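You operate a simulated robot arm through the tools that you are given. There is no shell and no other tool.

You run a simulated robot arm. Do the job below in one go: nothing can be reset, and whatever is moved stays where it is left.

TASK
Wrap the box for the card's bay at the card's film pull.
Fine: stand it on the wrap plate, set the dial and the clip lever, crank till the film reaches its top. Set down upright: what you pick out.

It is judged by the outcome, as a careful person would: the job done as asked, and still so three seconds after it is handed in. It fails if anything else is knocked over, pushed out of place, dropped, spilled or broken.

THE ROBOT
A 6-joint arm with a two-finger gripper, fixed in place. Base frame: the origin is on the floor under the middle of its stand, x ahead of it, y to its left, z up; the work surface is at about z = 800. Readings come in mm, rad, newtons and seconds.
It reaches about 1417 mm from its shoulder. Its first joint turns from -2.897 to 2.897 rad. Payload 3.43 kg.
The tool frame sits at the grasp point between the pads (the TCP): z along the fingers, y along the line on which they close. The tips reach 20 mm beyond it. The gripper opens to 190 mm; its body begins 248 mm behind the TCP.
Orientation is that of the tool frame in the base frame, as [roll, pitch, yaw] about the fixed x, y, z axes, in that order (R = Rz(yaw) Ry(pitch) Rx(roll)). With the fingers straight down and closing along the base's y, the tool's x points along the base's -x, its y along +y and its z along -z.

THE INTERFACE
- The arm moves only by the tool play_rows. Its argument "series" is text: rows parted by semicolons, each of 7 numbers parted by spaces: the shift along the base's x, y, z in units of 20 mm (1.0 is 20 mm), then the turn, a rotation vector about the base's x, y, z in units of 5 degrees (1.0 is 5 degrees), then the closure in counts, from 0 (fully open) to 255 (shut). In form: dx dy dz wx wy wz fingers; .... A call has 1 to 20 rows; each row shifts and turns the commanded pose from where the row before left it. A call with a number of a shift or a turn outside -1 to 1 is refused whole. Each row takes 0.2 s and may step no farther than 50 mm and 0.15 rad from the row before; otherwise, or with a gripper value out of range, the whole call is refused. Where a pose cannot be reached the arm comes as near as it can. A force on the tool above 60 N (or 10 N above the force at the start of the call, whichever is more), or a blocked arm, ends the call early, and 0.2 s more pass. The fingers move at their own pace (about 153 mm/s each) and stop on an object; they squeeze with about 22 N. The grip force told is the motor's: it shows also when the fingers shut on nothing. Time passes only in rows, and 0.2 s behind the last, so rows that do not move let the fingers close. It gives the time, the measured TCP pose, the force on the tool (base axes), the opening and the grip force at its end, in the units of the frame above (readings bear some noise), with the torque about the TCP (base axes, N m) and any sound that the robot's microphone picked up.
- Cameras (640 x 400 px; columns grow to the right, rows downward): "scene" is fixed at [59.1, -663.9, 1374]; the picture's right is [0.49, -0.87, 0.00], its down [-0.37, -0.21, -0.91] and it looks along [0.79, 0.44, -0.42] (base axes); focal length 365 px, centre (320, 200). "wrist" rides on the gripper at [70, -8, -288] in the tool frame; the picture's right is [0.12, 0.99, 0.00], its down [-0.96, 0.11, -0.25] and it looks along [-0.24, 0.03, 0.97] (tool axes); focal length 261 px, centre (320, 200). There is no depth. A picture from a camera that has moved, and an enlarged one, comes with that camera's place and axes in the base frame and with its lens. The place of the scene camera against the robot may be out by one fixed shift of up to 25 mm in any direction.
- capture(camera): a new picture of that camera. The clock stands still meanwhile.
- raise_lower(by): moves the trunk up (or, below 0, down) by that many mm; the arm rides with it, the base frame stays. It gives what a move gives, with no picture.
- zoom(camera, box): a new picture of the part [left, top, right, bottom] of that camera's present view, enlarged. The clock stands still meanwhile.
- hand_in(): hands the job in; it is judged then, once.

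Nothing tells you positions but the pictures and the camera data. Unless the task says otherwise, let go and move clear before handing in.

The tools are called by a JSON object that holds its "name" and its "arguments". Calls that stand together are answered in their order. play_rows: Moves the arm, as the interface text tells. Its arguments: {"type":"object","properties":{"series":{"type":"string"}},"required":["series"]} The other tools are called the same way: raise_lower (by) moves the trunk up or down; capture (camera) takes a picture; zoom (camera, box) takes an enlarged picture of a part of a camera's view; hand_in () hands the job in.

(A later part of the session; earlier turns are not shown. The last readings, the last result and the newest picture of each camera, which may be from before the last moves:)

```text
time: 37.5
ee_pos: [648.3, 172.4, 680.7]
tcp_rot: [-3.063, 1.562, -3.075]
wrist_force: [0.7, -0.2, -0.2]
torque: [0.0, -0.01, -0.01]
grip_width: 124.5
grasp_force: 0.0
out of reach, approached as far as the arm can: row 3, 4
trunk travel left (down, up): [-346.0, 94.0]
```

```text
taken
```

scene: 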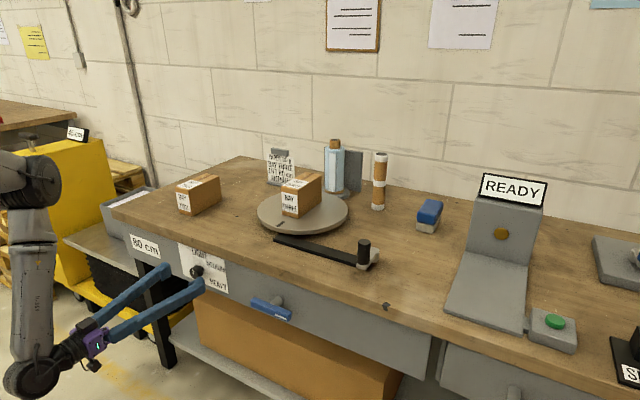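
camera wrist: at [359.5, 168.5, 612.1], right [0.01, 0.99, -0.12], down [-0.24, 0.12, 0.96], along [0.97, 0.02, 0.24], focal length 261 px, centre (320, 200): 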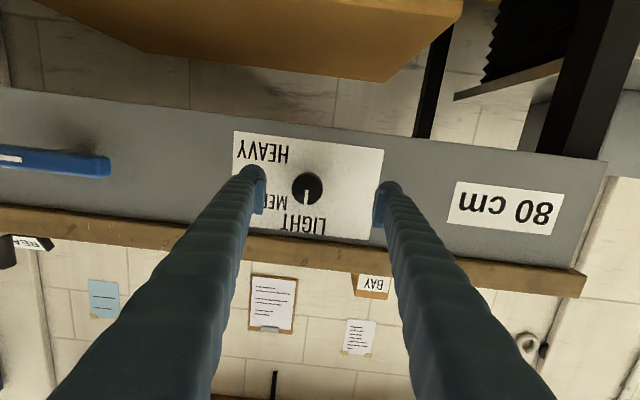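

The knob axis checks out at about (y 157.5, z 678). Moving forward eases the reach limit, so I advance to x≈676 around the knob with the fingers open and look again.

{"name": "play_rows", "arguments": {"series": "0.5 -0.1 0 0 0 0 88;0.5 -0.3 -0.1 0 0 0 88;0.3 -0.33 0 0 0 0 88;0 0 0 0 0 0 88"}}

{"name": "capture", "arguments": {"camera": "wrist"}}

{"name": "zoom", "arguments": {"camera": "scene", "box": [120, 220, 280, 320]}}

```text
time: 38.5
ee_pos: [673.2, 166.9, 671.3]
tcp_rot: [-3.038, 1.565, -3.052]
wrist_force: [-0.3, -0.6, -0.4]
torque: [0.01, -0.02, -0.01]
grip_width: 124.5
grasp_force: 0.1
out of reach, approached as far as the arm can: row 1, 2, 3
trunk travel left (down, up): [-346.0, 94.0]
```

```text
taken
camera wrist: at [386.3, 163.2, 602.9], right [0.01, 0.99, -0.12], down [-0.24, 0.12, 0.96], along [0.97, 0.02, 0.24], focal length 261 px, centre (320, 200)
```

wrist: 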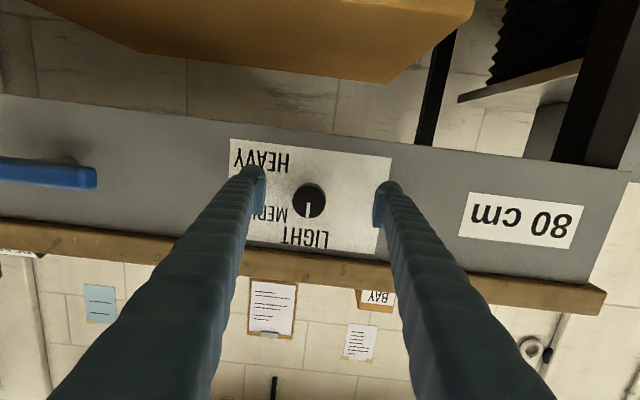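

```text
4.00 times, centred on (200, 270) of scene
camera zoom: at [59.1, -663.9, 1374.0], right [0.49, -0.87, 0.0], down [-0.37, -0.21, -0.91], along [0.79, 0.44, -0.42], focal length 1461 px, centre (800, -80)
```

zoom: 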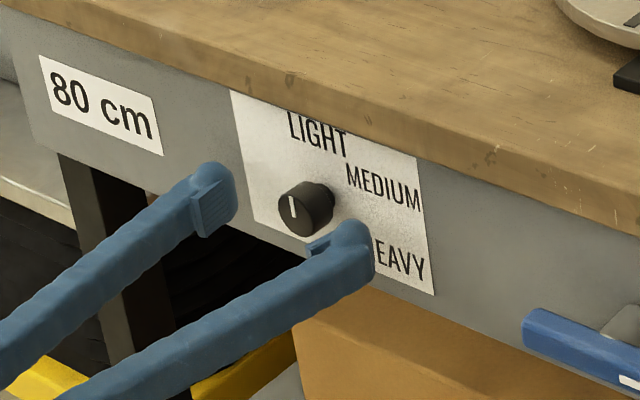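

The arm is at (673, 167, 671), still clamped by its reach with the gripper exactly level. Pointing the fingers about 10° downward moves the wrist to easier ground, so I pitch that much and shift to (674, 158, 679).

{"name": "play_rows", "arguments": {"series": "-0.2 0 0.1 0 1 0 88;0 -0.2 0.15 0 1 0 88;0.1 -0.25 0.15 0 0 0 88;0 0 0 0 0 0 88"}}

{"name": "capture", "arguments": {"camera": "wrist"}}

```text
time: 39.5
ee_pos: [670.7, 158.4, 680.2]
tcp_rot: [-3.134, 1.394, -3.139]
wrist_force: [0.1, -0.4, -0.4]
torque: [0.02, 0.01, 0.03]
grip_width: 124.4
grasp_force: 0.1
trunk travel left (down, up): [-346.0, 94.0]
```

```text
taken
camera wrist: at [376.9, 151.9, 660.9], right [-0.02, 0.99, -0.12], down [-0.07, 0.12, 0.99], along [1.0, 0.03, 0.07], focal length 261 px, centre (320, 200)
```

wrist: 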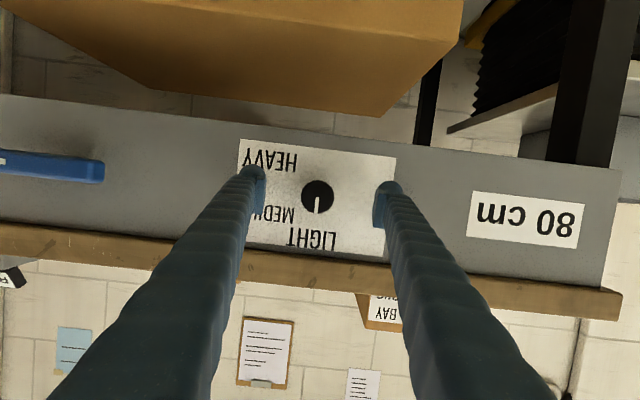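

The pose is now reached cleanly with the knob centred between the fingers. I move 5 mm forward and close on the knob.

{"name": "play_rows", "arguments": {"series": "0.25 -0.03 0 0 0 0 88;0 0 0 0 0 0 150;0 0 0 0 0 0 190;0 0 0 0 0 0 255;0 0 0 0 0 0 255;0 0 0 0 0 0 255"}}

{"name": "capture", "arguments": {"camera": "wrist"}}

{"name": "zoom", "arguments": {"camera": "scene", "box": [150, 230, 250, 310]}}

```text
time: 41.0
ee_pos: [677.8, 154.6, 680.1]
tcp_rot: [-3.132, 1.393, -3.138]
wrist_force: [8.0, -23.4, 2.1]
torque: [0.0, -0.02, -0.18]
grip_width: 38.6
grasp_force: 44.9
trunk travel left (down, up): [-346.0, 94.0]
```

```text
taken
camera wrist: at [382.2, 150.1, 660.6], right [-0.01, 0.99, -0.12], down [-0.07, 0.12, 0.99], along [1.0, 0.02, 0.07], focal length 261 px, centre (320, 200)
```

wrist: 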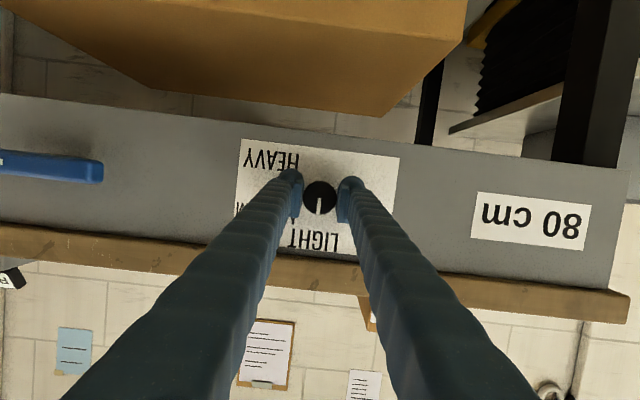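

```text
5.00 times, centred on (200, 270) of scene
camera zoom: at [59.1, -663.9, 1374.0], right [0.49, -0.87, 0.0], down [-0.37, -0.21, -0.91], along [0.79, 0.44, -0.42], focal length 1826 px, centre (920, -150)
```

zoom: 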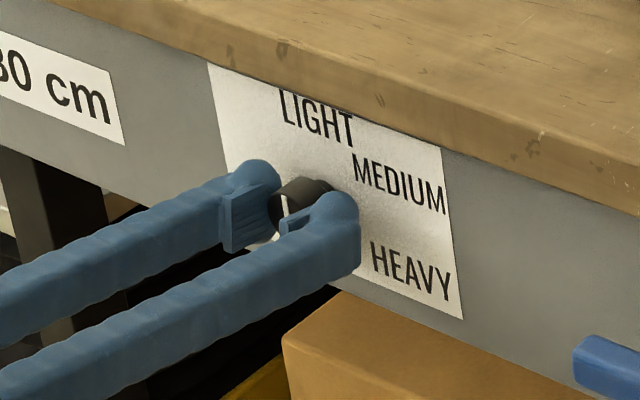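

The grip pulled the tool to y≈154.6, so the knob's axis is there. I relax that side load, then start turning +x by 20° to confirm the pointer follows.

{"name": "play_rows", "arguments": {"series": "0 -0.16 0 0 0 0 255;-0.05 0 0 0 0 0 255;0 0 0 0.5 0 0 255;0 0 0 1 0 0 255;0 0 0 1 0 0 255;0 0 0 1 0 0 255;0 0 0 0.5 0 0 255;0 0 0 0 0 0 255"}}

{"name": "capture", "arguments": {"camera": "wrist"}}

{"name": "zoom", "arguments": {"camera": "scene", "box": [150, 230, 250, 310]}}

```text
time: 42.8
ee_pos: [676.6, 155.1, 679.4]
tcp_rot: [2.035, 1.18, 2.056]
wrist_force: [13.2, -1.5, 5.5]
torque: [0.0, -0.01, 0.05]
grip_width: 39.0
grasp_force: 44.8
trunk travel left (down, up): [-346.0, 94.0]
```

```text
taken
camera wrist: at [381.8, 158.4, 660.3], right [-0.01, 0.97, 0.23], down [-0.07, -0.23, 0.97], along [1.0, -0.01, 0.07], focal length 261 px, centre (320, 200)
```

wrist: 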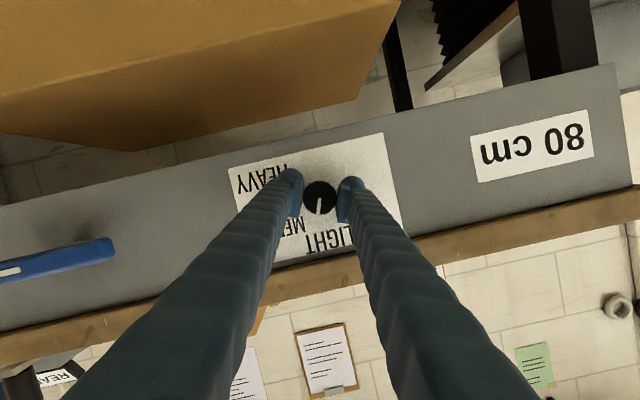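

```text
5.00 times, centred on (200, 270) of scene
camera zoom: at [59.1, -663.9, 1374.0], right [0.49, -0.87, 0.0], down [-0.37, -0.21, -0.91], along [0.79, 0.44, -0.42], focal length 1826 px, centre (920, -150)
```

zoom: 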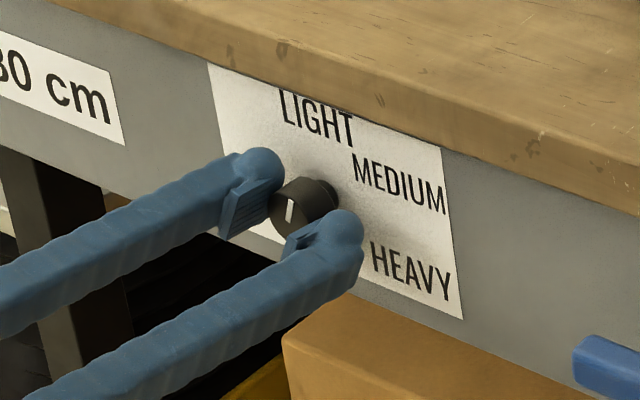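

{"name": "zoom", "arguments": {"camera": "wrist", "box": [270, 150, 370, 250]}}

{"name": "zoom", "arguments": {"camera": "scene", "box": [185, 250, 235, 290]}}

```text
4.00 times, centred on (320, 200) of wrist
camera zoom: at [381.8, 158.4, 660.3], right [-0.01, 0.97, 0.23], down [-0.07, -0.23, 0.97], along [1.0, -0.01, 0.07], focal length 1043 px, centre (320, 200)
```

zoom: 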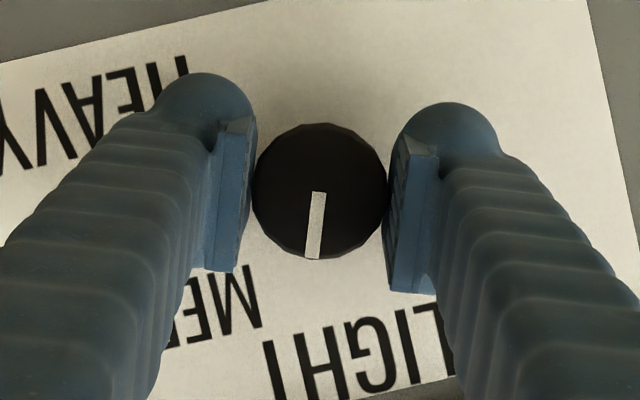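

```text
10.00 times, centred on (210, 270) of scene
camera zoom: at [59.1, -663.9, 1374.0], right [0.49, -0.87, 0.0], down [-0.37, -0.21, -0.91], along [0.79, 0.44, -0.42], focal length 3653 px, centre (1420, -500)
```

zoom: 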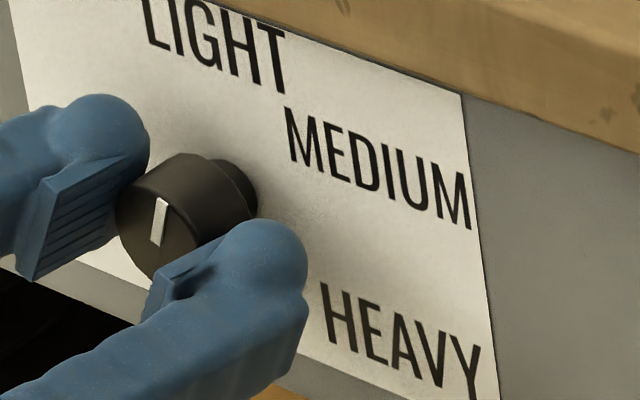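

The pointer followed (about 18–20° so far). I turn another 40°.

{"name": "play_rows", "arguments": {"series": "0 0 0 1 0 0 255;0 0 0 1 0 0 255;0 0 0 1 0 0 255;0 0 0 1 0 0 255;0 0 0 1 0 0 255;0 0 0 1 0 0 255;0 0 0 1 0 0 255;0 0 0 1 0 0 255;0 0 0 0 0 0 255"}}

{"name": "zoom", "arguments": {"camera": "wrist", "box": [220, 120, 420, 280]}}

{"name": "zoom", "arguments": {"camera": "scene", "box": [185, 250, 235, 290]}}

```text
time: 43.6
ee_pos: [683.8, 165.8, 665.2]
tcp_rot: [1.864, 0.96, 1.889]
wrist_force: [-5.9, -0.2, -1.2]
torque: [-0.01, -1.04, -0.77]
grip_width: 36.4
grasp_force: 44.9
out of reach, approached as far as the arm can: row 1, 2, 3, 4
trunk travel left (down, up): [-346.0, 94.0]
stopped in row 4: the force on the tool passed its limit at 82 N (the readings are from after the stop); the commanded pose is now the measured one
```

```text
2.50 times, centred on (320, 200) of wrist
camera zoom: at [387.5, 175.4, 649.3], right [0.0, 0.89, 0.45], down [-0.07, -0.45, 0.89], along [1.0, -0.03, 0.06], focal length 652 px, centre (320, 200)
```

zoom: 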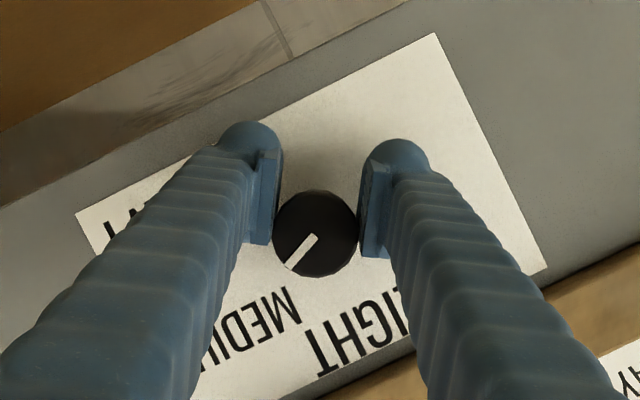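

```text
10.00 times, centred on (210, 270) of scene
camera zoom: at [59.1, -663.9, 1374.0], right [0.49, -0.87, 0.0], down [-0.37, -0.21, -0.91], along [0.79, 0.44, -0.42], focal length 3653 px, centre (1420, -500)
```

zoom: 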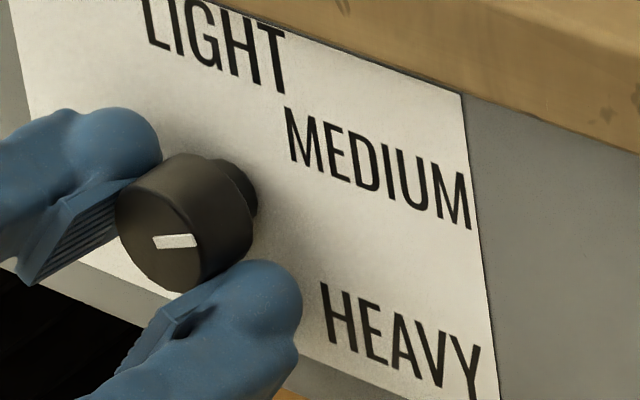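

The arm hit its reach limit mid-turn and slid, but the pointer now reads roughly 60–67° from vertical, toward MEDIUM. I open the fingers, back off, and measure it properly.

{"name": "play_rows", "arguments": {"series": "0 0 0 0 0 0 140;0 0 0 0 0 0 88;0 0 0 0 0 0 88;-0.5 0 0 0 0 0 88;-0.5 0 0 0 0 0 88;-0.3 0 0 0 0 0 88;0 0 0 0 0 0 88"}}

{"name": "zoom", "arguments": {"camera": "wrist", "box": [220, 120, 420, 280]}}

{"name": "zoom", "arguments": {"camera": "scene", "box": [175, 240, 235, 290]}}

```text
time: 45.2
ee_pos: [659.2, 170.4, 663.0]
tcp_rot: [1.867, 0.959, 1.887]
wrist_force: [0.0, 0.3, -0.3]
torque: [0.0, 0.03, 0.03]
grip_width: 124.4
grasp_force: 0.0
out of reach, approached as far as the arm can: row 6
trunk travel left (down, up): [-346.0, 94.0]
```

```text
2.50 times, centred on (320, 200) of wrist
camera zoom: at [363.8, 182.3, 648.6], right [0.01, 0.89, 0.45], down [-0.07, -0.45, 0.89], along [1.0, -0.04, 0.05], focal length 652 px, centre (320, 200)
```

zoom: 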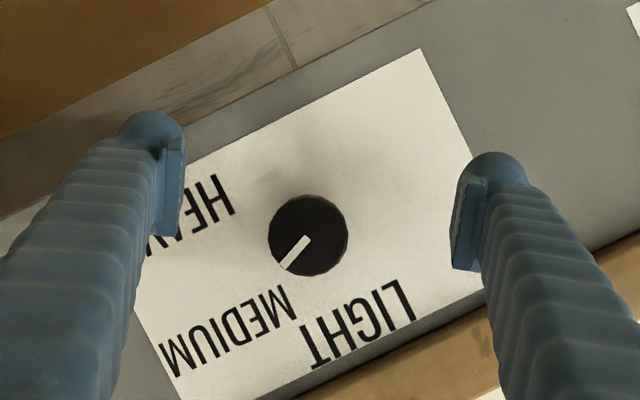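

```text
8.00 times, centred on (205, 265) of scene
camera zoom: at [59.1, -663.9, 1374.0], right [0.49, -0.87, 0.0], down [-0.37, -0.21, -0.91], along [0.79, 0.44, -0.42], focal length 2922 px, centre (1240, -320)
```

zoom: 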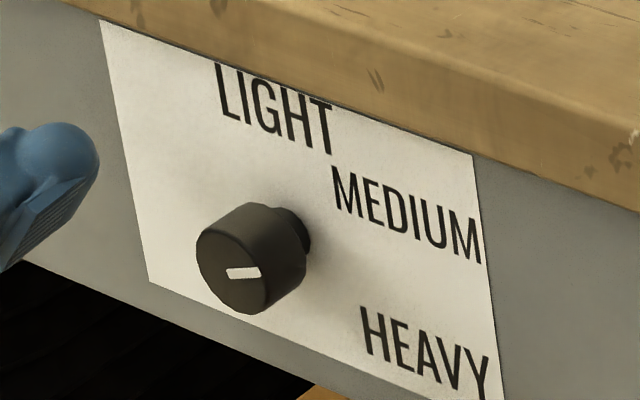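

The pointer looks near MEDIUM. I'll zoom tighter from the wrist camera to measure its angle against the labels.

{"name": "zoom", "arguments": {"camera": "wrist", "box": [276, 172, 356, 252]}}

{"name": "zoom", "arguments": {"camera": "wrist", "box": [240, 140, 380, 260]}}

```text
5.00 times, centred on (316, 212) of wrist
camera zoom: at [363.8, 182.3, 648.6], right [0.01, 0.89, 0.45], down [-0.07, -0.45, 0.89], along [1.0, -0.04, 0.05], focal length 1303 px, centre (340, 140)
```

zoom: 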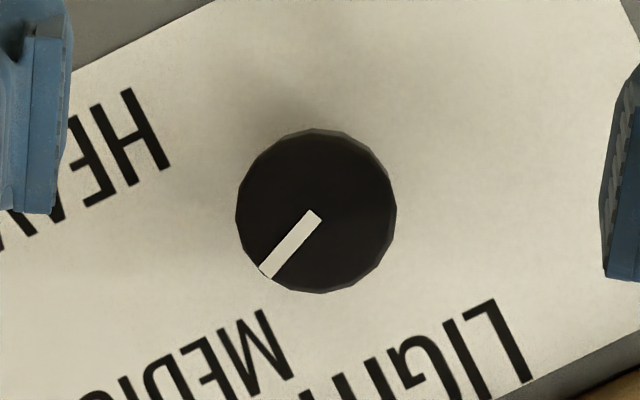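

```text
3.33 times, centred on (310, 200) of wrist
camera zoom: at [363.8, 182.3, 648.6], right [0.01, 0.89, 0.45], down [-0.07, -0.45, 0.89], along [1.0, -0.04, 0.05], focal length 869 px, centre (353, 200)
```

zoom: 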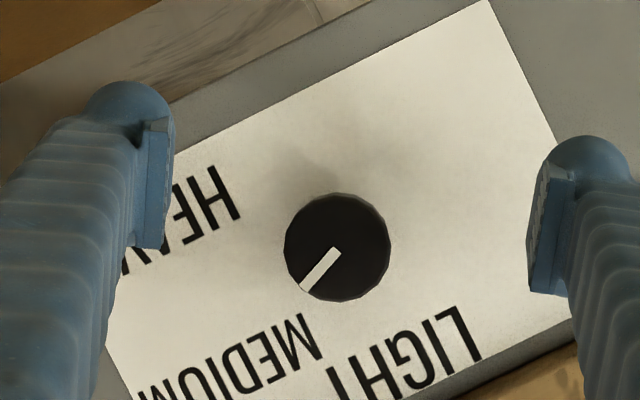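

The pointer reads about 65–67°, and the MEDIUM label's centre lies at about 60–66° from the knob, so the dial is on MEDIUM. Next I look at the lever for marks showing how it should be set.

{"name": "capture", "arguments": {"camera": "wrist"}}

{"name": "zoom", "arguments": {"camera": "wrist", "box": [0, 180, 200, 330]}}

{"name": "zoom", "arguments": {"camera": "scene", "box": [220, 270, 340, 350]}}

{"name": "zoom", "arguments": {"camera": "scene", "box": [360, 280, 440, 330]}}

```text
taken
camera wrist: at [363.8, 182.3, 648.6], right [0.01, 0.89, 0.45], down [-0.07, -0.45, 0.89], along [1.0, -0.04, 0.05], focal length 261 px, centre (320, 200)
```

wrist: 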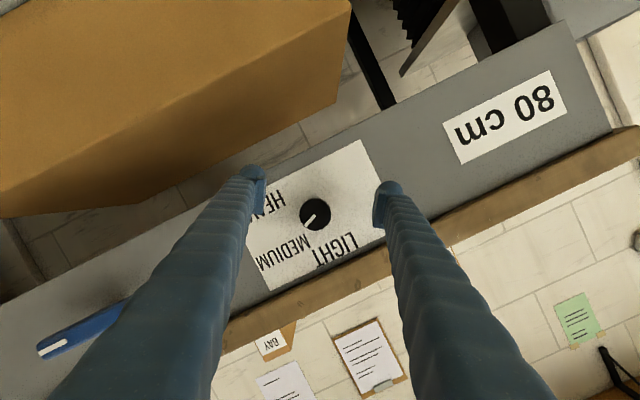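

```text
2.67 times, centred on (100, 255) of wrist
camera zoom: at [363.8, 182.3, 648.6], right [0.01, 0.89, 0.45], down [-0.07, -0.45, 0.89], along [1.0, -0.04, 0.05], focal length 695 px, centre (907, 53)
```

zoom: 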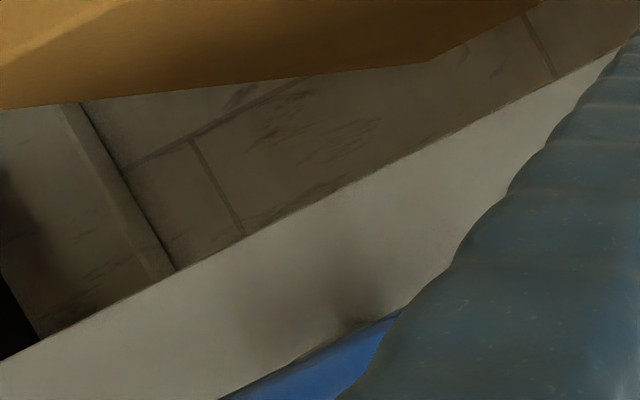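

```text
5.00 times, centred on (280, 310) of scene
camera zoom: at [59.1, -663.9, 1374.0], right [0.49, -0.87, 0.0], down [-0.37, -0.21, -0.91], along [0.79, 0.44, -0.42], focal length 1826 px, centre (520, -350)
```

zoom: 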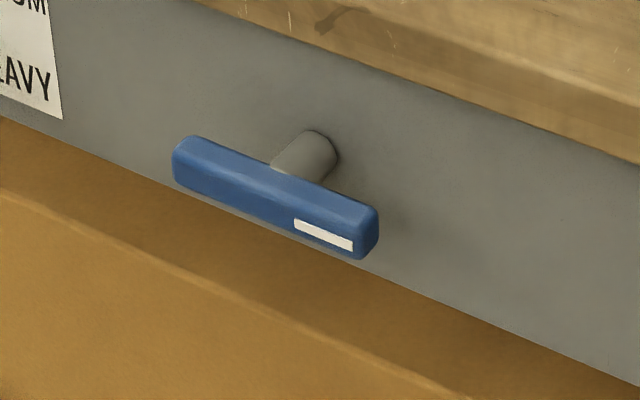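

```text
8.00 times, centred on (400, 305) of scene
camera zoom: at [59.1, -663.9, 1374.0], right [0.49, -0.87, 0.0], down [-0.37, -0.21, -0.91], along [0.79, 0.44, -0.42], focal length 2922 px, centre (-320, -640)
```

zoom: 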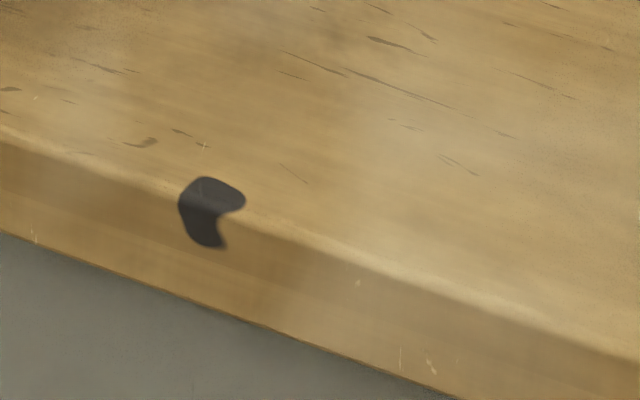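

There are no labels by the lever: it is a T-handle on a shaft at about (664, −147, 673), its bar lying level with a white mark on the −y end. I'll work it from above with the fingers pointing down, which is easier to reach. First I unroll and rise in front of the bench.

{"name": "play_rows", "arguments": {"series": "-0.2 0 0.5 -1 0 0 88;-0.2 0 0.5 -1 0 0 88;-0.2 0 0.8 -1 0 0 88;0 0 1 -1 0 0 88;0 0 1 -1 0 0 88;0 0 1 -1 0 0 88;0 0 1 -0.68 0 0 88;0 0 1 0 0 0 88;0 0 1 0 0 0 88;0 0 1 0 0 0 88;0 0 1 0 0 0 88;0 0 1 0 0 0 88;0 0 1 0 0 0 88;0 0 0 0 0 0 88"}}

{"name": "capture", "arguments": {"camera": "scene"}}

{"name": "zoom", "arguments": {"camera": "wrist", "box": [200, 0, 440, 150]}}

```text
time: 48.2
ee_pos: [647.2, 171.3, 899.2]
tcp_rot: [3.14, 1.389, 3.116]
wrist_force: [-0.4, -1.1, 0.1]
torque: [0.03, 0.01, 0.01]
grip_width: 124.6
grasp_force: 0.0
trunk travel left (down, up): [-346.0, 94.0]
```

```text
taken
```

scene: 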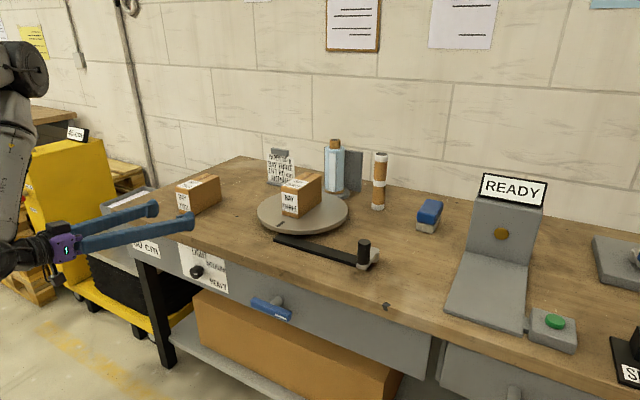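

```text
2.67 times, centred on (320, 75) of wrist
camera zoom: at [352.0, 171.0, 881.5], right [0.0, 0.99, -0.12], down [-0.07, 0.12, 0.99], along [1.0, 0.0, 0.07], focal length 695 px, centre (320, 533)
```

zoom: 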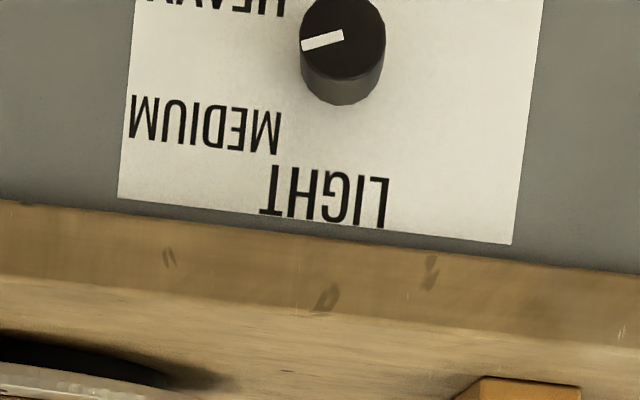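

From here the dial pointer again reads about 66°, pointing at MEDIUM. I swing the gripper to point down while moving across in front of the bench to the lever at y≈−147.

{"name": "play_rows", "arguments": {"series": "0 -0.5 0.5 0 1 0 88;0 -1 0.5 0 1 0 88;0 -1 0.5 0 1 0 88;0 -1 0.5 0 1 0 88;0 -1 0 0 1 0 88;0 -1 0 0 1 0 88;0 -1 0 0 1 0 88;0 -1 0 0 1 0 88;0 -1 0 0 1 0 88;0 -1 0 0 1 0 88;0 -1 0 0 1 0 88;0 -1 0 0 1 0 88;0 -1 0 0 1 0 88;0 -1 0 0 1 0 88;0 -1 0 0 1 0 88;0 -0.7 0 0 1 0 88;0 0 0 0 0 0 88"}}

{"name": "capture", "arguments": {"camera": "wrist"}}

{"name": "capture", "arguments": {"camera": "scene"}}

```text
time: 51.8
ee_pos: [681.5, -118.0, 907.9]
tcp_rot: [-3.118, -0.009, 3.139]
wrist_force: [-0.8, -0.1, 0.0]
torque: [0.04, 0.0, 0.0]
grip_width: 124.5
grasp_force: 0.1
out of reach, approached as far as the arm can: row 3, 4, 5
trunk travel left (down, up): [-346.0, 94.0]
```

```text
taken
camera wrist: at [613.5, -117.8, 1196.4], right [-0.12, 0.99, -0.02], down [0.96, 0.12, 0.24], along [0.24, 0.0, -0.97], focal length 261 px, centre (320, 200)
```

wrist: 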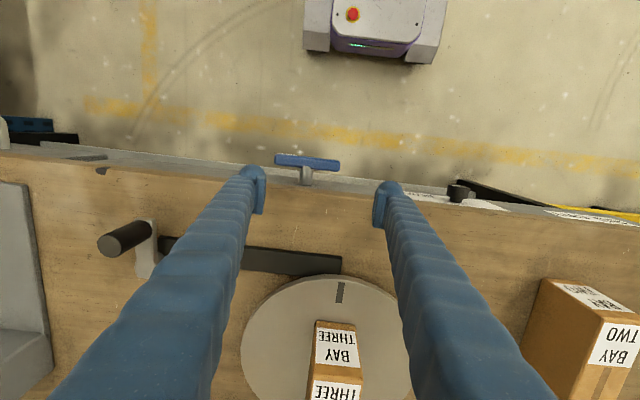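

```text
taken
```

scene: 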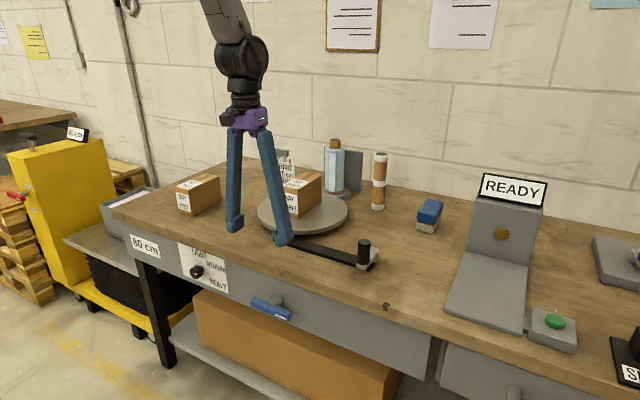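

{"name": "zoom", "arguments": {"camera": "wrist", "box": [240, 130, 380, 215]}}

{"name": "zoom", "arguments": {"camera": "wrist", "box": [60, 180, 360, 330]}}

```text
4.57 times, centred on (310, 172) of wrist
camera zoom: at [613.5, -117.8, 1196.4], right [-0.12, 0.99, -0.02], down [0.96, 0.12, 0.24], along [0.24, 0.0, -0.97], focal length 1192 px, centre (366, 326)
```

zoom: 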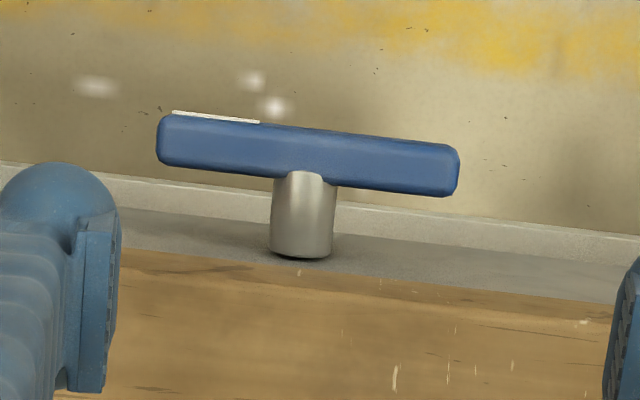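

```text
2.13 times, centred on (210, 255) of wrist
camera zoom: at [613.5, -117.8, 1196.4], right [-0.12, 0.99, -0.02], down [0.96, 0.12, 0.24], along [0.24, 0.0, -0.97], focal length 556 px, centre (555, 83)
```

zoom: 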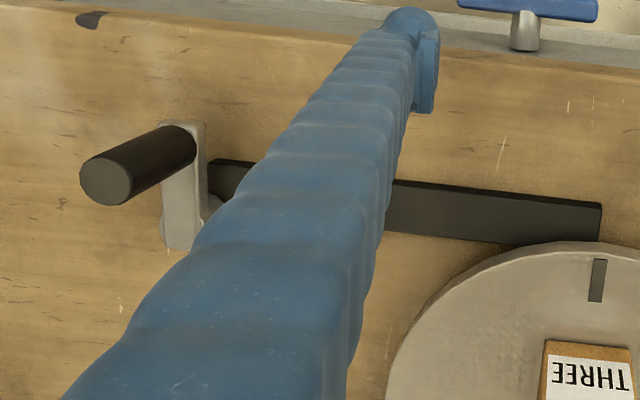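

The lever's pivot is near y≈−151 with the bar spanning y −215 to −86, x 657–681, top at z≈688. It has no stop marks, so I'll test gently which way it turns, starting by pressing its −y (marked) end from above with one finger.

{"name": "play_rows", "arguments": {"series": "-0.3 -1 0 0 -0.5 0 148;-0.3 -1 0 0 -0.5 0 148;-0.3 -1 0 0 -0.5 0 148;-0.05 -1 0 0 0 0 148;0 -1 0 0 0 0 148;0 -1 0 0 0 0 148;0 -0.95 0 0 0 0 148;0 0 -1 0 0 0 148;0 0 -1 0 0 0 148;0 0 -1 0 0 0 148;0 0 -1 0 0 0 148;0 0 -1 0 0 0 148;0 0 -1 0 0 0 148;0 0 0 0 0 0 148"}}

{"name": "capture", "arguments": {"camera": "wrist"}}

{"name": "capture", "arguments": {"camera": "scene"}}

```text
time: 54.8
ee_pos: [661.8, -256.1, 788.6]
tcp_rot: [-3.117, 0.124, 3.138]
wrist_force: [0.4, 0.6, -0.4]
torque: [-0.01, 0.01, 0.0]
grip_width: 79.9
grasp_force: 0.1
trunk travel left (down, up): [-346.0, 94.0]
```

```text
taken
camera wrist: at [556.9, -256.3, 1064.1], right [-0.11, 0.99, -0.04], down [0.93, 0.12, 0.36], along [0.36, 0.0, -0.93], focal length 261 px, centre (320, 200)
```

wrist: 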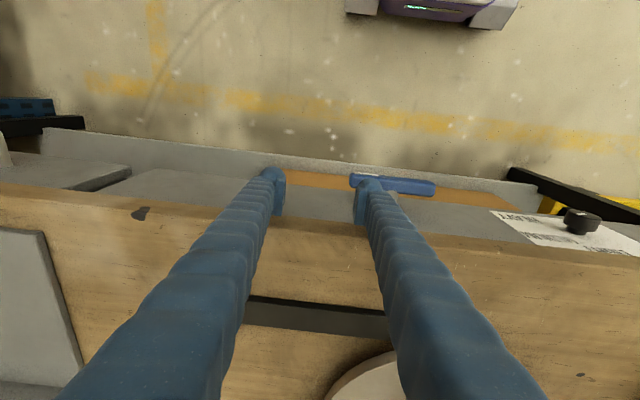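

```text
taken
```

scene: 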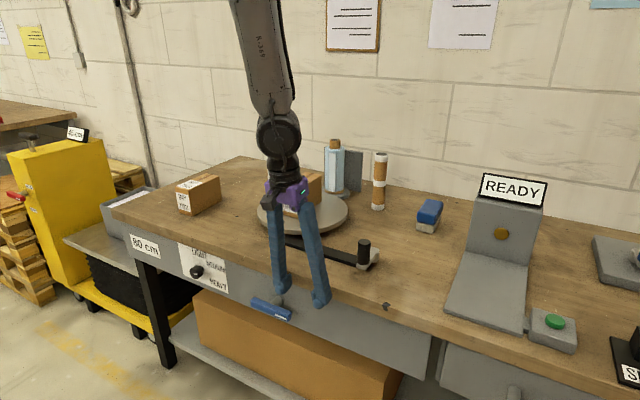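

The right-hand finger is over the marked end of the bar. I descend to just above it, then press gently.

{"name": "play_rows", "arguments": {"series": "0 0 -1 0 0 0 148;0 0 -1 0 0 0 148;0 0 -1 0 0 0 148;0 0 -0.5 0 0 0 148;0 0 -0.3 0 0 0 148;0 0 0 0 0 0 148"}}

{"name": "zoom", "arguments": {"camera": "scene", "box": [220, 250, 360, 350]}}

```text
time: 56.2
ee_pos: [662.7, -257.2, 712.0]
tcp_rot: [-3.12, 0.121, 3.137]
wrist_force: [-2.4, 0.3, 4.2]
torque: [0.21, 0.09, 0.14]
grip_width: 79.9
grasp_force: 0.2
trunk travel left (down, up): [-346.0, 94.0]
```

```text
4.00 times, centred on (290, 300) of scene
camera zoom: at [59.1, -663.9, 1374.0], right [0.49, -0.87, 0.0], down [-0.37, -0.21, -0.91], along [0.79, 0.44, -0.42], focal length 1461 px, centre (440, -200)
```

zoom: 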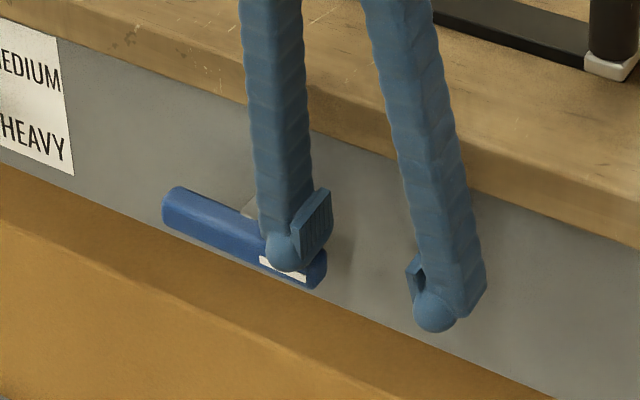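

Contact at z≈712. I press 6 mm further in small steps and read the force.

{"name": "play_rows", "arguments": {"series": "0 0 -0.15 0 0 0 148;0 0 -0.15 0 0 0 148;0 0 0 0 0 0 148"}}

{"name": "zoom", "arguments": {"camera": "scene", "box": [220, 250, 360, 350]}}

```text
time: 57.0
ee_pos: [663.4, -256.4, 706.4]
tcp_rot: [-3.118, 0.123, 3.137]
wrist_force: [-0.5, -1.7, 2.7]
torque: [0.1, 0.03, -0.03]
grip_width: 78.9
grasp_force: 0.1
trunk travel left (down, up): [-346.0, 94.0]
```

```text
4.00 times, centred on (290, 300) of scene
camera zoom: at [59.1, -663.9, 1374.0], right [0.49, -0.87, 0.0], down [-0.37, -0.21, -0.91], along [0.79, 0.44, -0.42], focal length 1461 px, centre (440, -200)
```

zoom: 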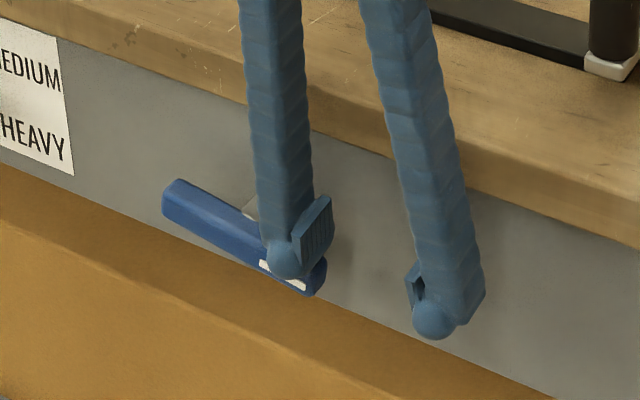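

The marked end went down about 6° at only ~3 N, so the lever turns freely that way. I follow its arc further to about 50° and check.

{"name": "play_rows", "arguments": {"series": "0 -0.15 -0.175 0 0 0 148;0 -0.12 -0.485 0 0 0 148;0 -0.03 -0.495 0 0 0 148;0 0.05 -0.49 0 0 0 148;0 0.14 -0.48 0 0 0 148;0 0 0 0 0 0 148"}}

{"name": "zoom", "arguments": {"camera": "scene", "box": [220, 250, 360, 350]}}

```text
time: 58.4
ee_pos: [661.7, -257.1, 663.7]
tcp_rot: [-3.121, 0.122, 3.138]
wrist_force: [-0.3, 0.2, 0.3]
torque: [-0.02, 0.0, -0.01]
grip_width: 80.1
grasp_force: 0.0
trunk travel left (down, up): [-346.0, 94.0]
```

```text
4.00 times, centred on (290, 300) of scene
camera zoom: at [59.1, -663.9, 1374.0], right [0.49, -0.87, 0.0], down [-0.37, -0.21, -0.91], along [0.79, 0.44, -0.42], focal length 1461 px, centre (440, -200)
```

zoom: 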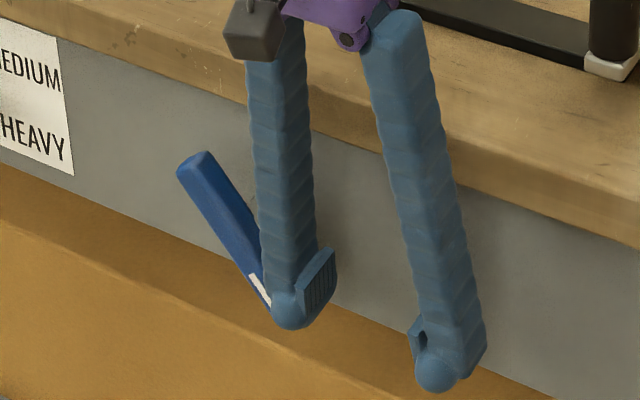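

The lever is following to around 50°. I continue along the arc toward vertical.

{"name": "play_rows", "arguments": {"series": "0 0.15 -0.45 0 0 0 148;0 0.295 -0.4 0 0 0 148;0 0.355 -0.34 0 0 0 148;0 0 0 0 0 0 148"}}

{"name": "zoom", "arguments": {"camera": "scene", "box": [220, 250, 360, 350]}}

{"name": "capture", "arguments": {"camera": "wrist"}}

```text
time: 59.4
ee_pos: [663.9, -243.3, 639.3]
tcp_rot: [-3.128, 0.118, 3.138]
wrist_force: [-0.1, -1.3, 0.5]
torque: [0.0, 0.03, 0.05]
grip_width: 79.2
grasp_force: 0.0
trunk travel left (down, up): [-346.0, 94.0]
```

```text
4.00 times, centred on (290, 300) of scene
camera zoom: at [59.1, -663.9, 1374.0], right [0.49, -0.87, 0.0], down [-0.37, -0.21, -0.91], along [0.79, 0.44, -0.42], focal length 1461 px, centre (440, -200)
```

zoom: 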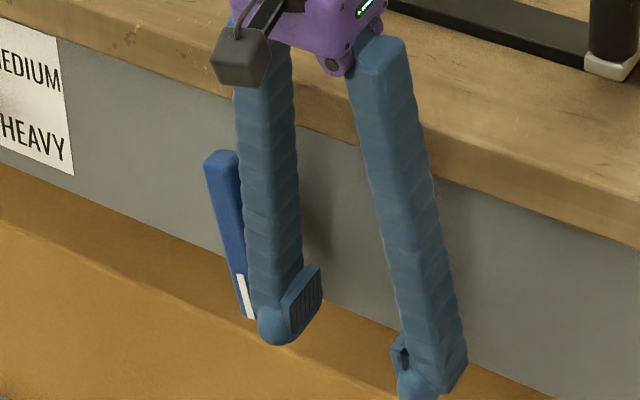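

```text
taken
camera wrist: at [560.6, -246.5, 917.0], right [-0.11, 0.99, -0.03], down [0.93, 0.11, 0.36], along [0.36, 0.01, -0.93], focal length 261 px, centre (320, 200)
```

wrist: 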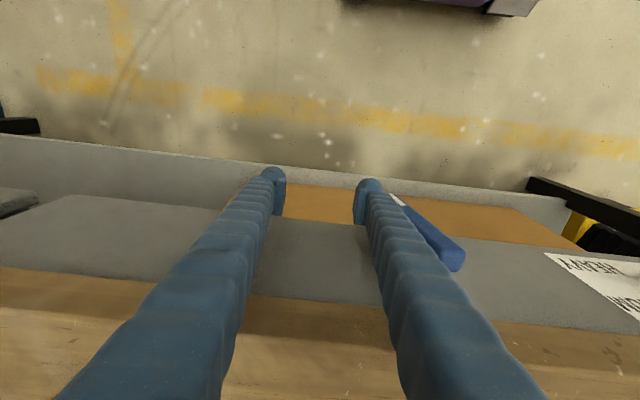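

Lever is at about 80°. I continue to 90° in small moves, feeling for an end stop.

{"name": "play_rows", "arguments": {"series": "0 0.26 -0.12 0 0 0 148;0 0.26 -0.12 0 0 0 148;0 0 0 0 0 0 148"}}

{"name": "zoom", "arguments": {"camera": "scene", "box": [220, 250, 360, 350]}}

```text
time: 60.2
ee_pos: [647.5, -235.3, 638.5]
tcp_rot: [3.137, 0.08, 3.135]
wrist_force: [0.3, 0.7, -0.5]
torque: [0.05, 0.01, 0.01]
grip_width: 79.8
grasp_force: 0.0
out of reach, approached as far as the arm can: row 1, 2
trunk travel left (down, up): [-346.0, 94.0]
```

```text
4.00 times, centred on (290, 300) of scene
camera zoom: at [59.1, -663.9, 1374.0], right [0.49, -0.87, 0.0], down [-0.37, -0.21, -0.91], along [0.79, 0.44, -0.42], focal length 1461 px, centre (440, -200)
```

zoom: 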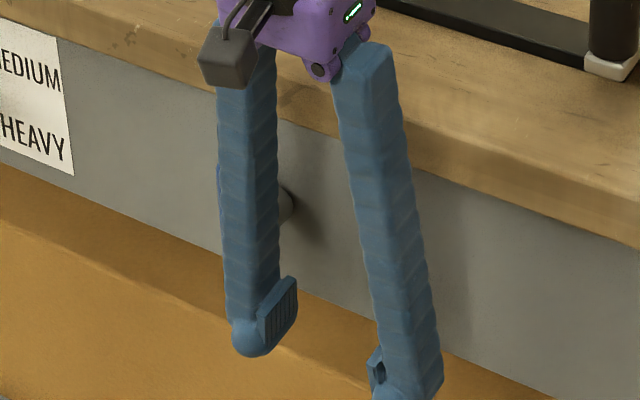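

The arm is at its low reach limit here. I step away from the lever sideways, rise, and lower the trunk so I have room to finish the turn.

{"name": "play_rows", "arguments": {"series": "0 -0.5 0 0 0 0 148;0 -1 0 0 0 0 148;0 0 1 0 0 0 148;0 0 1 0 0 0 148;0 0 1 0 0 0 148;0 0 1 0 0 0 148;0 0 1 0 0 0 148;0 0 1 0 0 0 148;0 0 1 0 0 0 148;0 0 0 0 0 0 148"}}

{"name": "zoom", "arguments": {"camera": "scene", "box": [220, 250, 360, 350]}}

{"name": "capture", "arguments": {"camera": "wrist"}}

{"name": "capture", "arguments": {"camera": "scene"}}

```text
time: 62.4
ee_pos: [655.4, -249.2, 775.5]
tcp_rot: [-3.116, 0.126, 3.137]
wrist_force: [0.5, 0.2, 0.6]
torque: [-0.02, -0.01, 0.0]
grip_width: 79.9
grasp_force: 0.1
out of reach, approached as far as the arm can: row 1, 2
trunk travel left (down, up): [-346.0, 94.0]
```

```text
4.00 times, centred on (290, 300) of scene
camera zoom: at [59.1, -663.9, 1374.0], right [0.49, -0.87, 0.0], down [-0.37, -0.21, -0.91], along [0.79, 0.44, -0.42], focal length 1461 px, centre (440, -200)
```

zoom: 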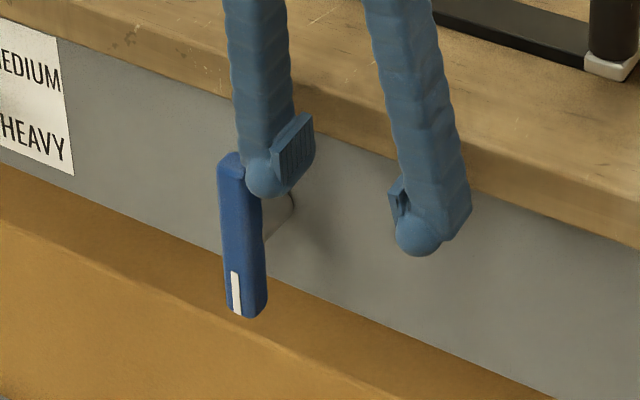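

```text
taken
camera wrist: at [550.1, -249.1, 1051.2], right [-0.11, 0.99, -0.04], down [0.92, 0.12, 0.36], along [0.36, 0.0, -0.93], focal length 261 px, centre (320, 200)
```

wrist: 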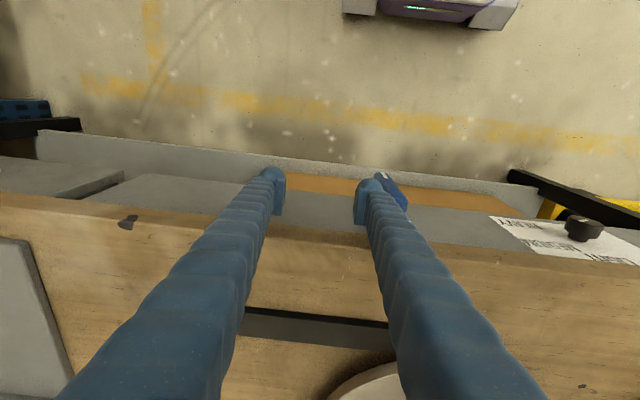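

```text
taken
```

scene: 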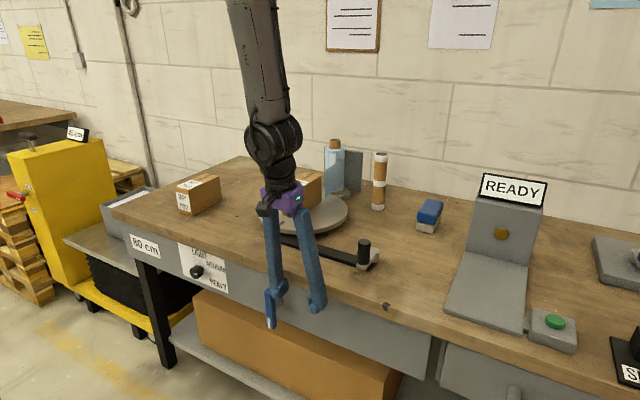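

The lever now stands almost vertical with its mark pointing down (about 86°). To check for an end stop I'll push its upper end from the other side, which is easier to reach: cross over above it and come down on the +y side.

{"name": "play_rows", "arguments": {"series": "0.3 0 1 0 0 0 148;0 0.5 0.5 0 0 0 148;0 1 0 0 0 0 148;0 1 0 0 0 0 148;0 1 0 0 0 0 148;0 1 0 0 0 0 148;0 1 0 0 0 0 148;0 1 0 0 0 0 148;0 1 0 0 0 0 148;0 1 0 0 0 0 148;0 1 0 0 0 0 148;0 0.7 0 0 0 0 148;0 0 0 0 0 0 148"}}

{"name": "capture", "arguments": {"camera": "wrist"}}

{"name": "zoom", "arguments": {"camera": "scene", "box": [200, 240, 360, 350]}}

```text
time: 65.2
ee_pos: [661.5, -87.9, 800.5]
tcp_rot: [-3.133, 0.122, -3.134]
wrist_force: [-0.1, 0.7, 0.6]
torque: [-0.02, -0.02, -0.01]
grip_width: 79.8
grasp_force: 0.1
out of reach, approached as far as the arm can: row 1, 5, 6, 8, 9, 10, 11, 12
trunk travel left (down, up): [-346.0, 94.0]
```

```text
taken
camera wrist: at [557.4, -92.6, 1076.8], right [-0.12, 0.99, -0.02], down [0.92, 0.12, 0.36], along [0.36, 0.02, -0.93], focal length 261 px, centre (320, 200)
```

wrist: 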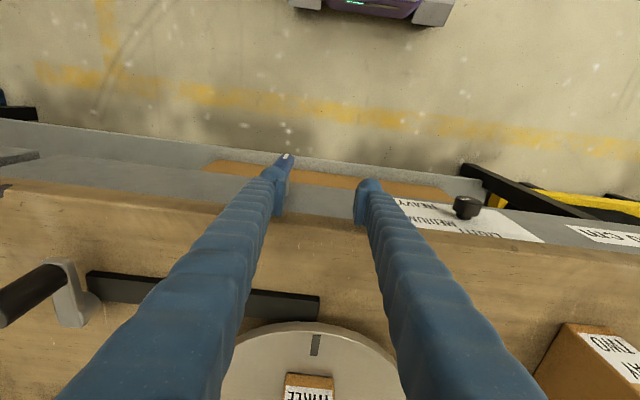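

```text
3.64 times, centred on (280, 295) of scene
camera zoom: at [59.1, -663.9, 1374.0], right [0.49, -0.87, 0.0], down [-0.37, -0.21, -0.91], along [0.79, 0.44, -0.42], focal length 1328 px, centre (466, -146)
```

zoom: 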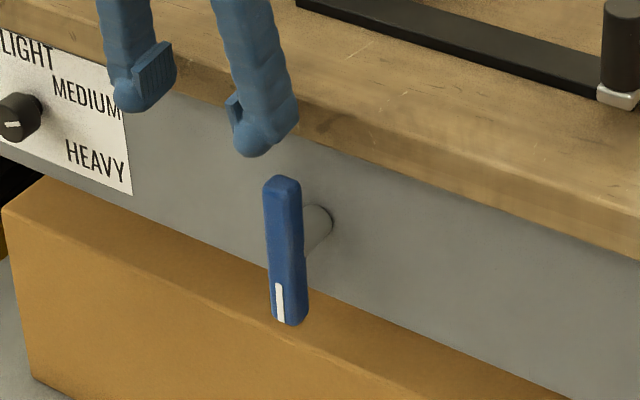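

Reach runs out at y≈−88, so I'll use closed fingers instead: their side will sit next to the lever's upper end. Close, then descend to z≈745 beside it.

{"name": "play_rows", "arguments": {"series": "0 0 0 0 0 0 255;0 0 0 0 0 0 255;0 0 0 0 0 0 255;0 0 -0.7 0 0 0 255;0 0 -1 0 0 0 255;0 0 -1 0 0 0 255;0 0 0 0 0 0 255"}}

{"name": "zoom", "arguments": {"camera": "scene", "box": [200, 240, 360, 350]}}

{"name": "capture", "arguments": {"camera": "wrist"}}

```text
time: 66.8
ee_pos: [670.4, -94.6, 750.8]
tcp_rot: [-3.138, 0.115, 3.137]
wrist_force: [0.9, -0.6, -0.3]
torque: [0.0, 0.0, 0.0]
grip_width: 0.1
grasp_force: 22.5
out of reach, approached as far as the arm can: row 4, 5, 6
trunk travel left (down, up): [-346.0, 94.0]
```

```text
3.64 times, centred on (280, 295) of scene
camera zoom: at [59.1, -663.9, 1374.0], right [0.49, -0.87, 0.0], down [-0.37, -0.21, -0.91], along [0.79, 0.44, -0.42], focal length 1328 px, centre (466, -146)
```

zoom: 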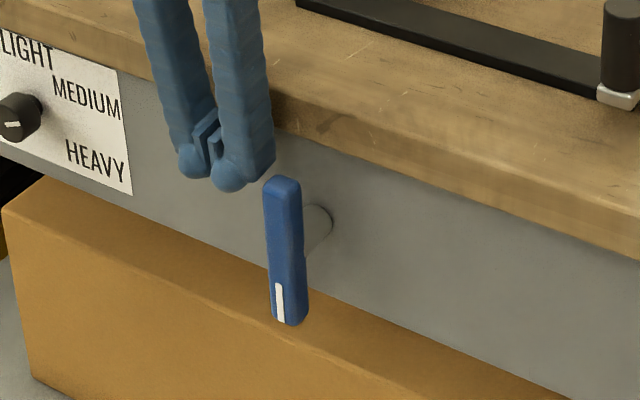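

```text
taken
camera wrist: at [568.7, -100.2, 1028.3], right [-0.11, 0.99, -0.02], down [0.93, 0.11, 0.36], along [0.36, 0.03, -0.93], focal length 261 px, centre (320, 200)
```

wrist: 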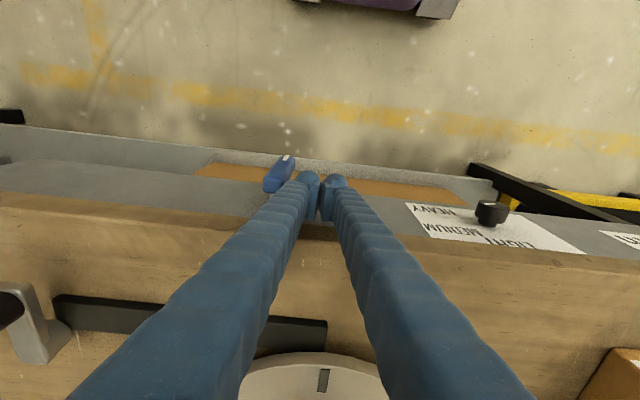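

The closed fingers are beside the lever's top. I lower the trunk 14 mm for better overlap, then push slowly in −y and read forces.

{"name": "raise_lower", "arguments": {"by": -14}}

{"name": "play_rows", "arguments": {"series": "-0.2 -0.25 0 0 0 0 255;-0.1 -0.15 0 0 0 0 255;0 -0.15 0 0 0 0 255;0 0 0 0 0 0 255"}}

{"name": "zoom", "arguments": {"camera": "scene", "box": [200, 240, 360, 350]}}

```text
time: 67.4
ee_pos: [671.4, -94.6, 736.8]
tcp_rot: [-3.139, 0.118, 3.138]
wrist_force: [-0.3, 0.0, 0.5]
torque: [-0.01, -0.06, -0.04]
grip_width: 0.0
grasp_force: 21.9
trunk travel left (down, up): [-332.0, 108.0]
```

```text
time: 68.4
ee_pos: [666.5, -99.9, 738.0]
tcp_rot: [-3.141, 0.113, 3.127]
wrist_force: [-0.1, 0.7, 0.3]
torque: [0.0, 0.01, 0.01]
grip_width: 0.0
grasp_force: 21.5
out of reach, approached as far as the arm can: row 2, 3
trunk travel left (down, up): [-332.0, 108.0]
```

```text
3.64 times, centred on (280, 295) of scene
camera zoom: at [59.1, -663.9, 1374.0], right [0.49, -0.87, 0.0], down [-0.37, -0.21, -0.91], along [0.79, 0.44, -0.42], focal length 1328 px, centre (466, -146)
```

zoom: 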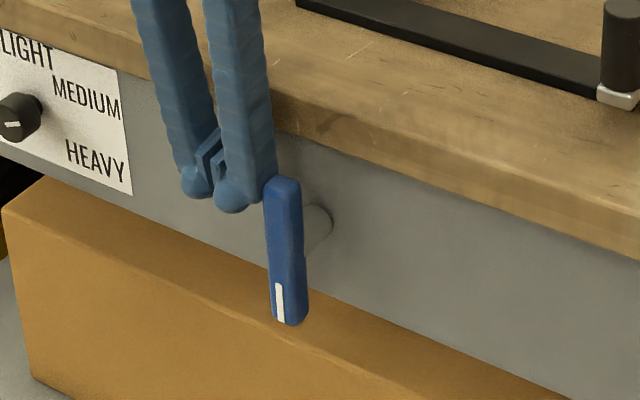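

{"name": "play_rows", "arguments": {"series": "0 -0.25 0 0 0 0 255;0 -0.25 0 0 0 0 255;0 0 0 0 0 0 255"}}

{"name": "zoom", "arguments": {"camera": "scene", "box": [200, 240, 360, 350]}}

```text
time: 69.4
ee_pos: [667.3, -105.0, 738.0]
tcp_rot: [-3.138, 0.115, -3.139]
wrist_force: [1.6, 20.8, -1.9]
torque: [-0.11, -0.06, -0.08]
grip_width: 0.0
grasp_force: 21.7
trunk travel left (down, up): [-332.0, 108.0]
stopped in row 3: the force on the tool passed its limit at 62 N (the readings are from after the stop); the commanded pose is now the measured one
```

```text
3.64 times, centred on (280, 295) of scene
camera zoom: at [59.1, -663.9, 1374.0], right [0.49, -0.87, 0.0], down [-0.37, -0.21, -0.91], along [0.79, 0.44, -0.42], focal length 1328 px, centre (466, -146)
```

zoom: 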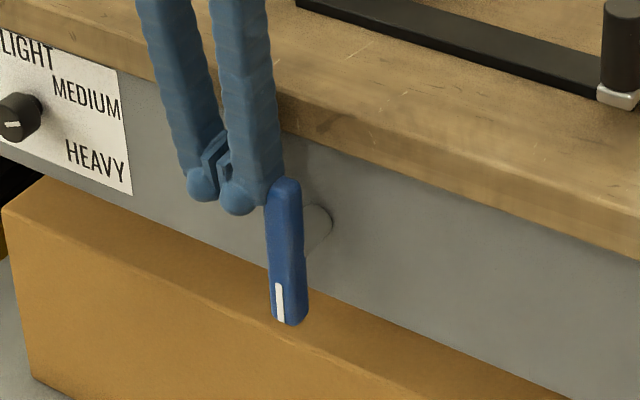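

The lever's top met a solid stop (62 N with no movement), so it is fully thrown with its mark down. I ease off, rise clear, and head for the crank.

{"name": "play_rows", "arguments": {"series": "0.1 0.3 0 0 0 0 255;0 0 0.5 0 0 0 255;0 0 1 0 0 0 255;0 0 1 0 0 0 255;0 0 1 0 0 0 255;0 0 1 0 0 0 255;0 0 1 0 0 0 255;0 0 1 0 0 0 255;0 0 1 0 0 0 255;0 0 1 0 0 0 255;0 0 1 0 0 0 255;0 0 1 0 0 0 255;0 0 1 0 0 0 255;0 0 1 0 0 0 255;0 0 0 0 0 0 255"}}

{"name": "capture", "arguments": {"camera": "wrist"}}

{"name": "capture", "arguments": {"camera": "scene"}}

```text
time: 72.6
ee_pos: [669.9, -98.9, 965.9]
tcp_rot: [-3.139, 0.116, 3.141]
wrist_force: [0.0, 0.6, 0.3]
torque: [0.03, 0.01, -0.03]
grip_width: 0.0
grasp_force: 21.6
out of reach, approached as far as the arm can: row 5, 6
trunk travel left (down, up): [-332.0, 108.0]
```

```text
taken
camera wrist: at [567.2, -105.2, 1243.3], right [-0.12, 0.99, -0.02], down [0.93, 0.11, 0.36], along [0.35, 0.03, -0.93], focal length 261 px, centre (320, 200)
```

wrist: 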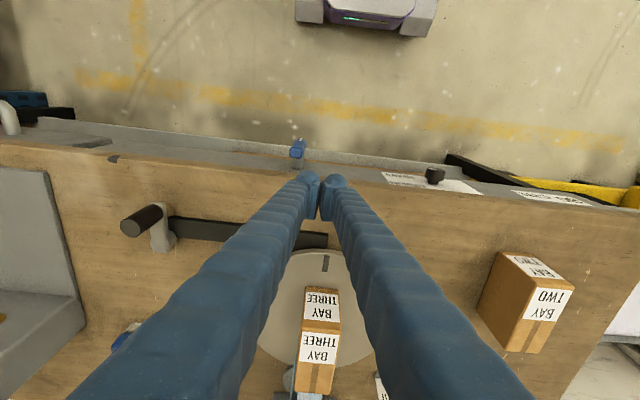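

```text
taken
```

scene: 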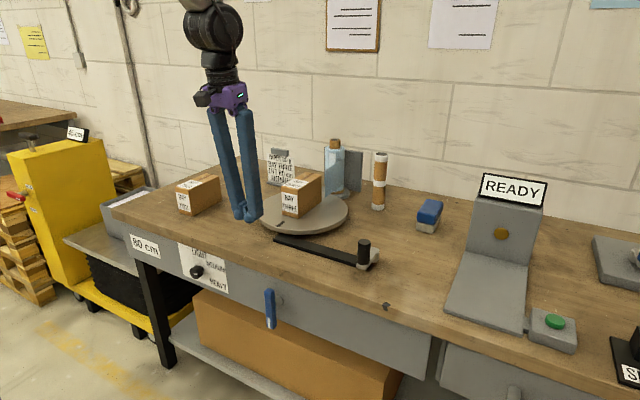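

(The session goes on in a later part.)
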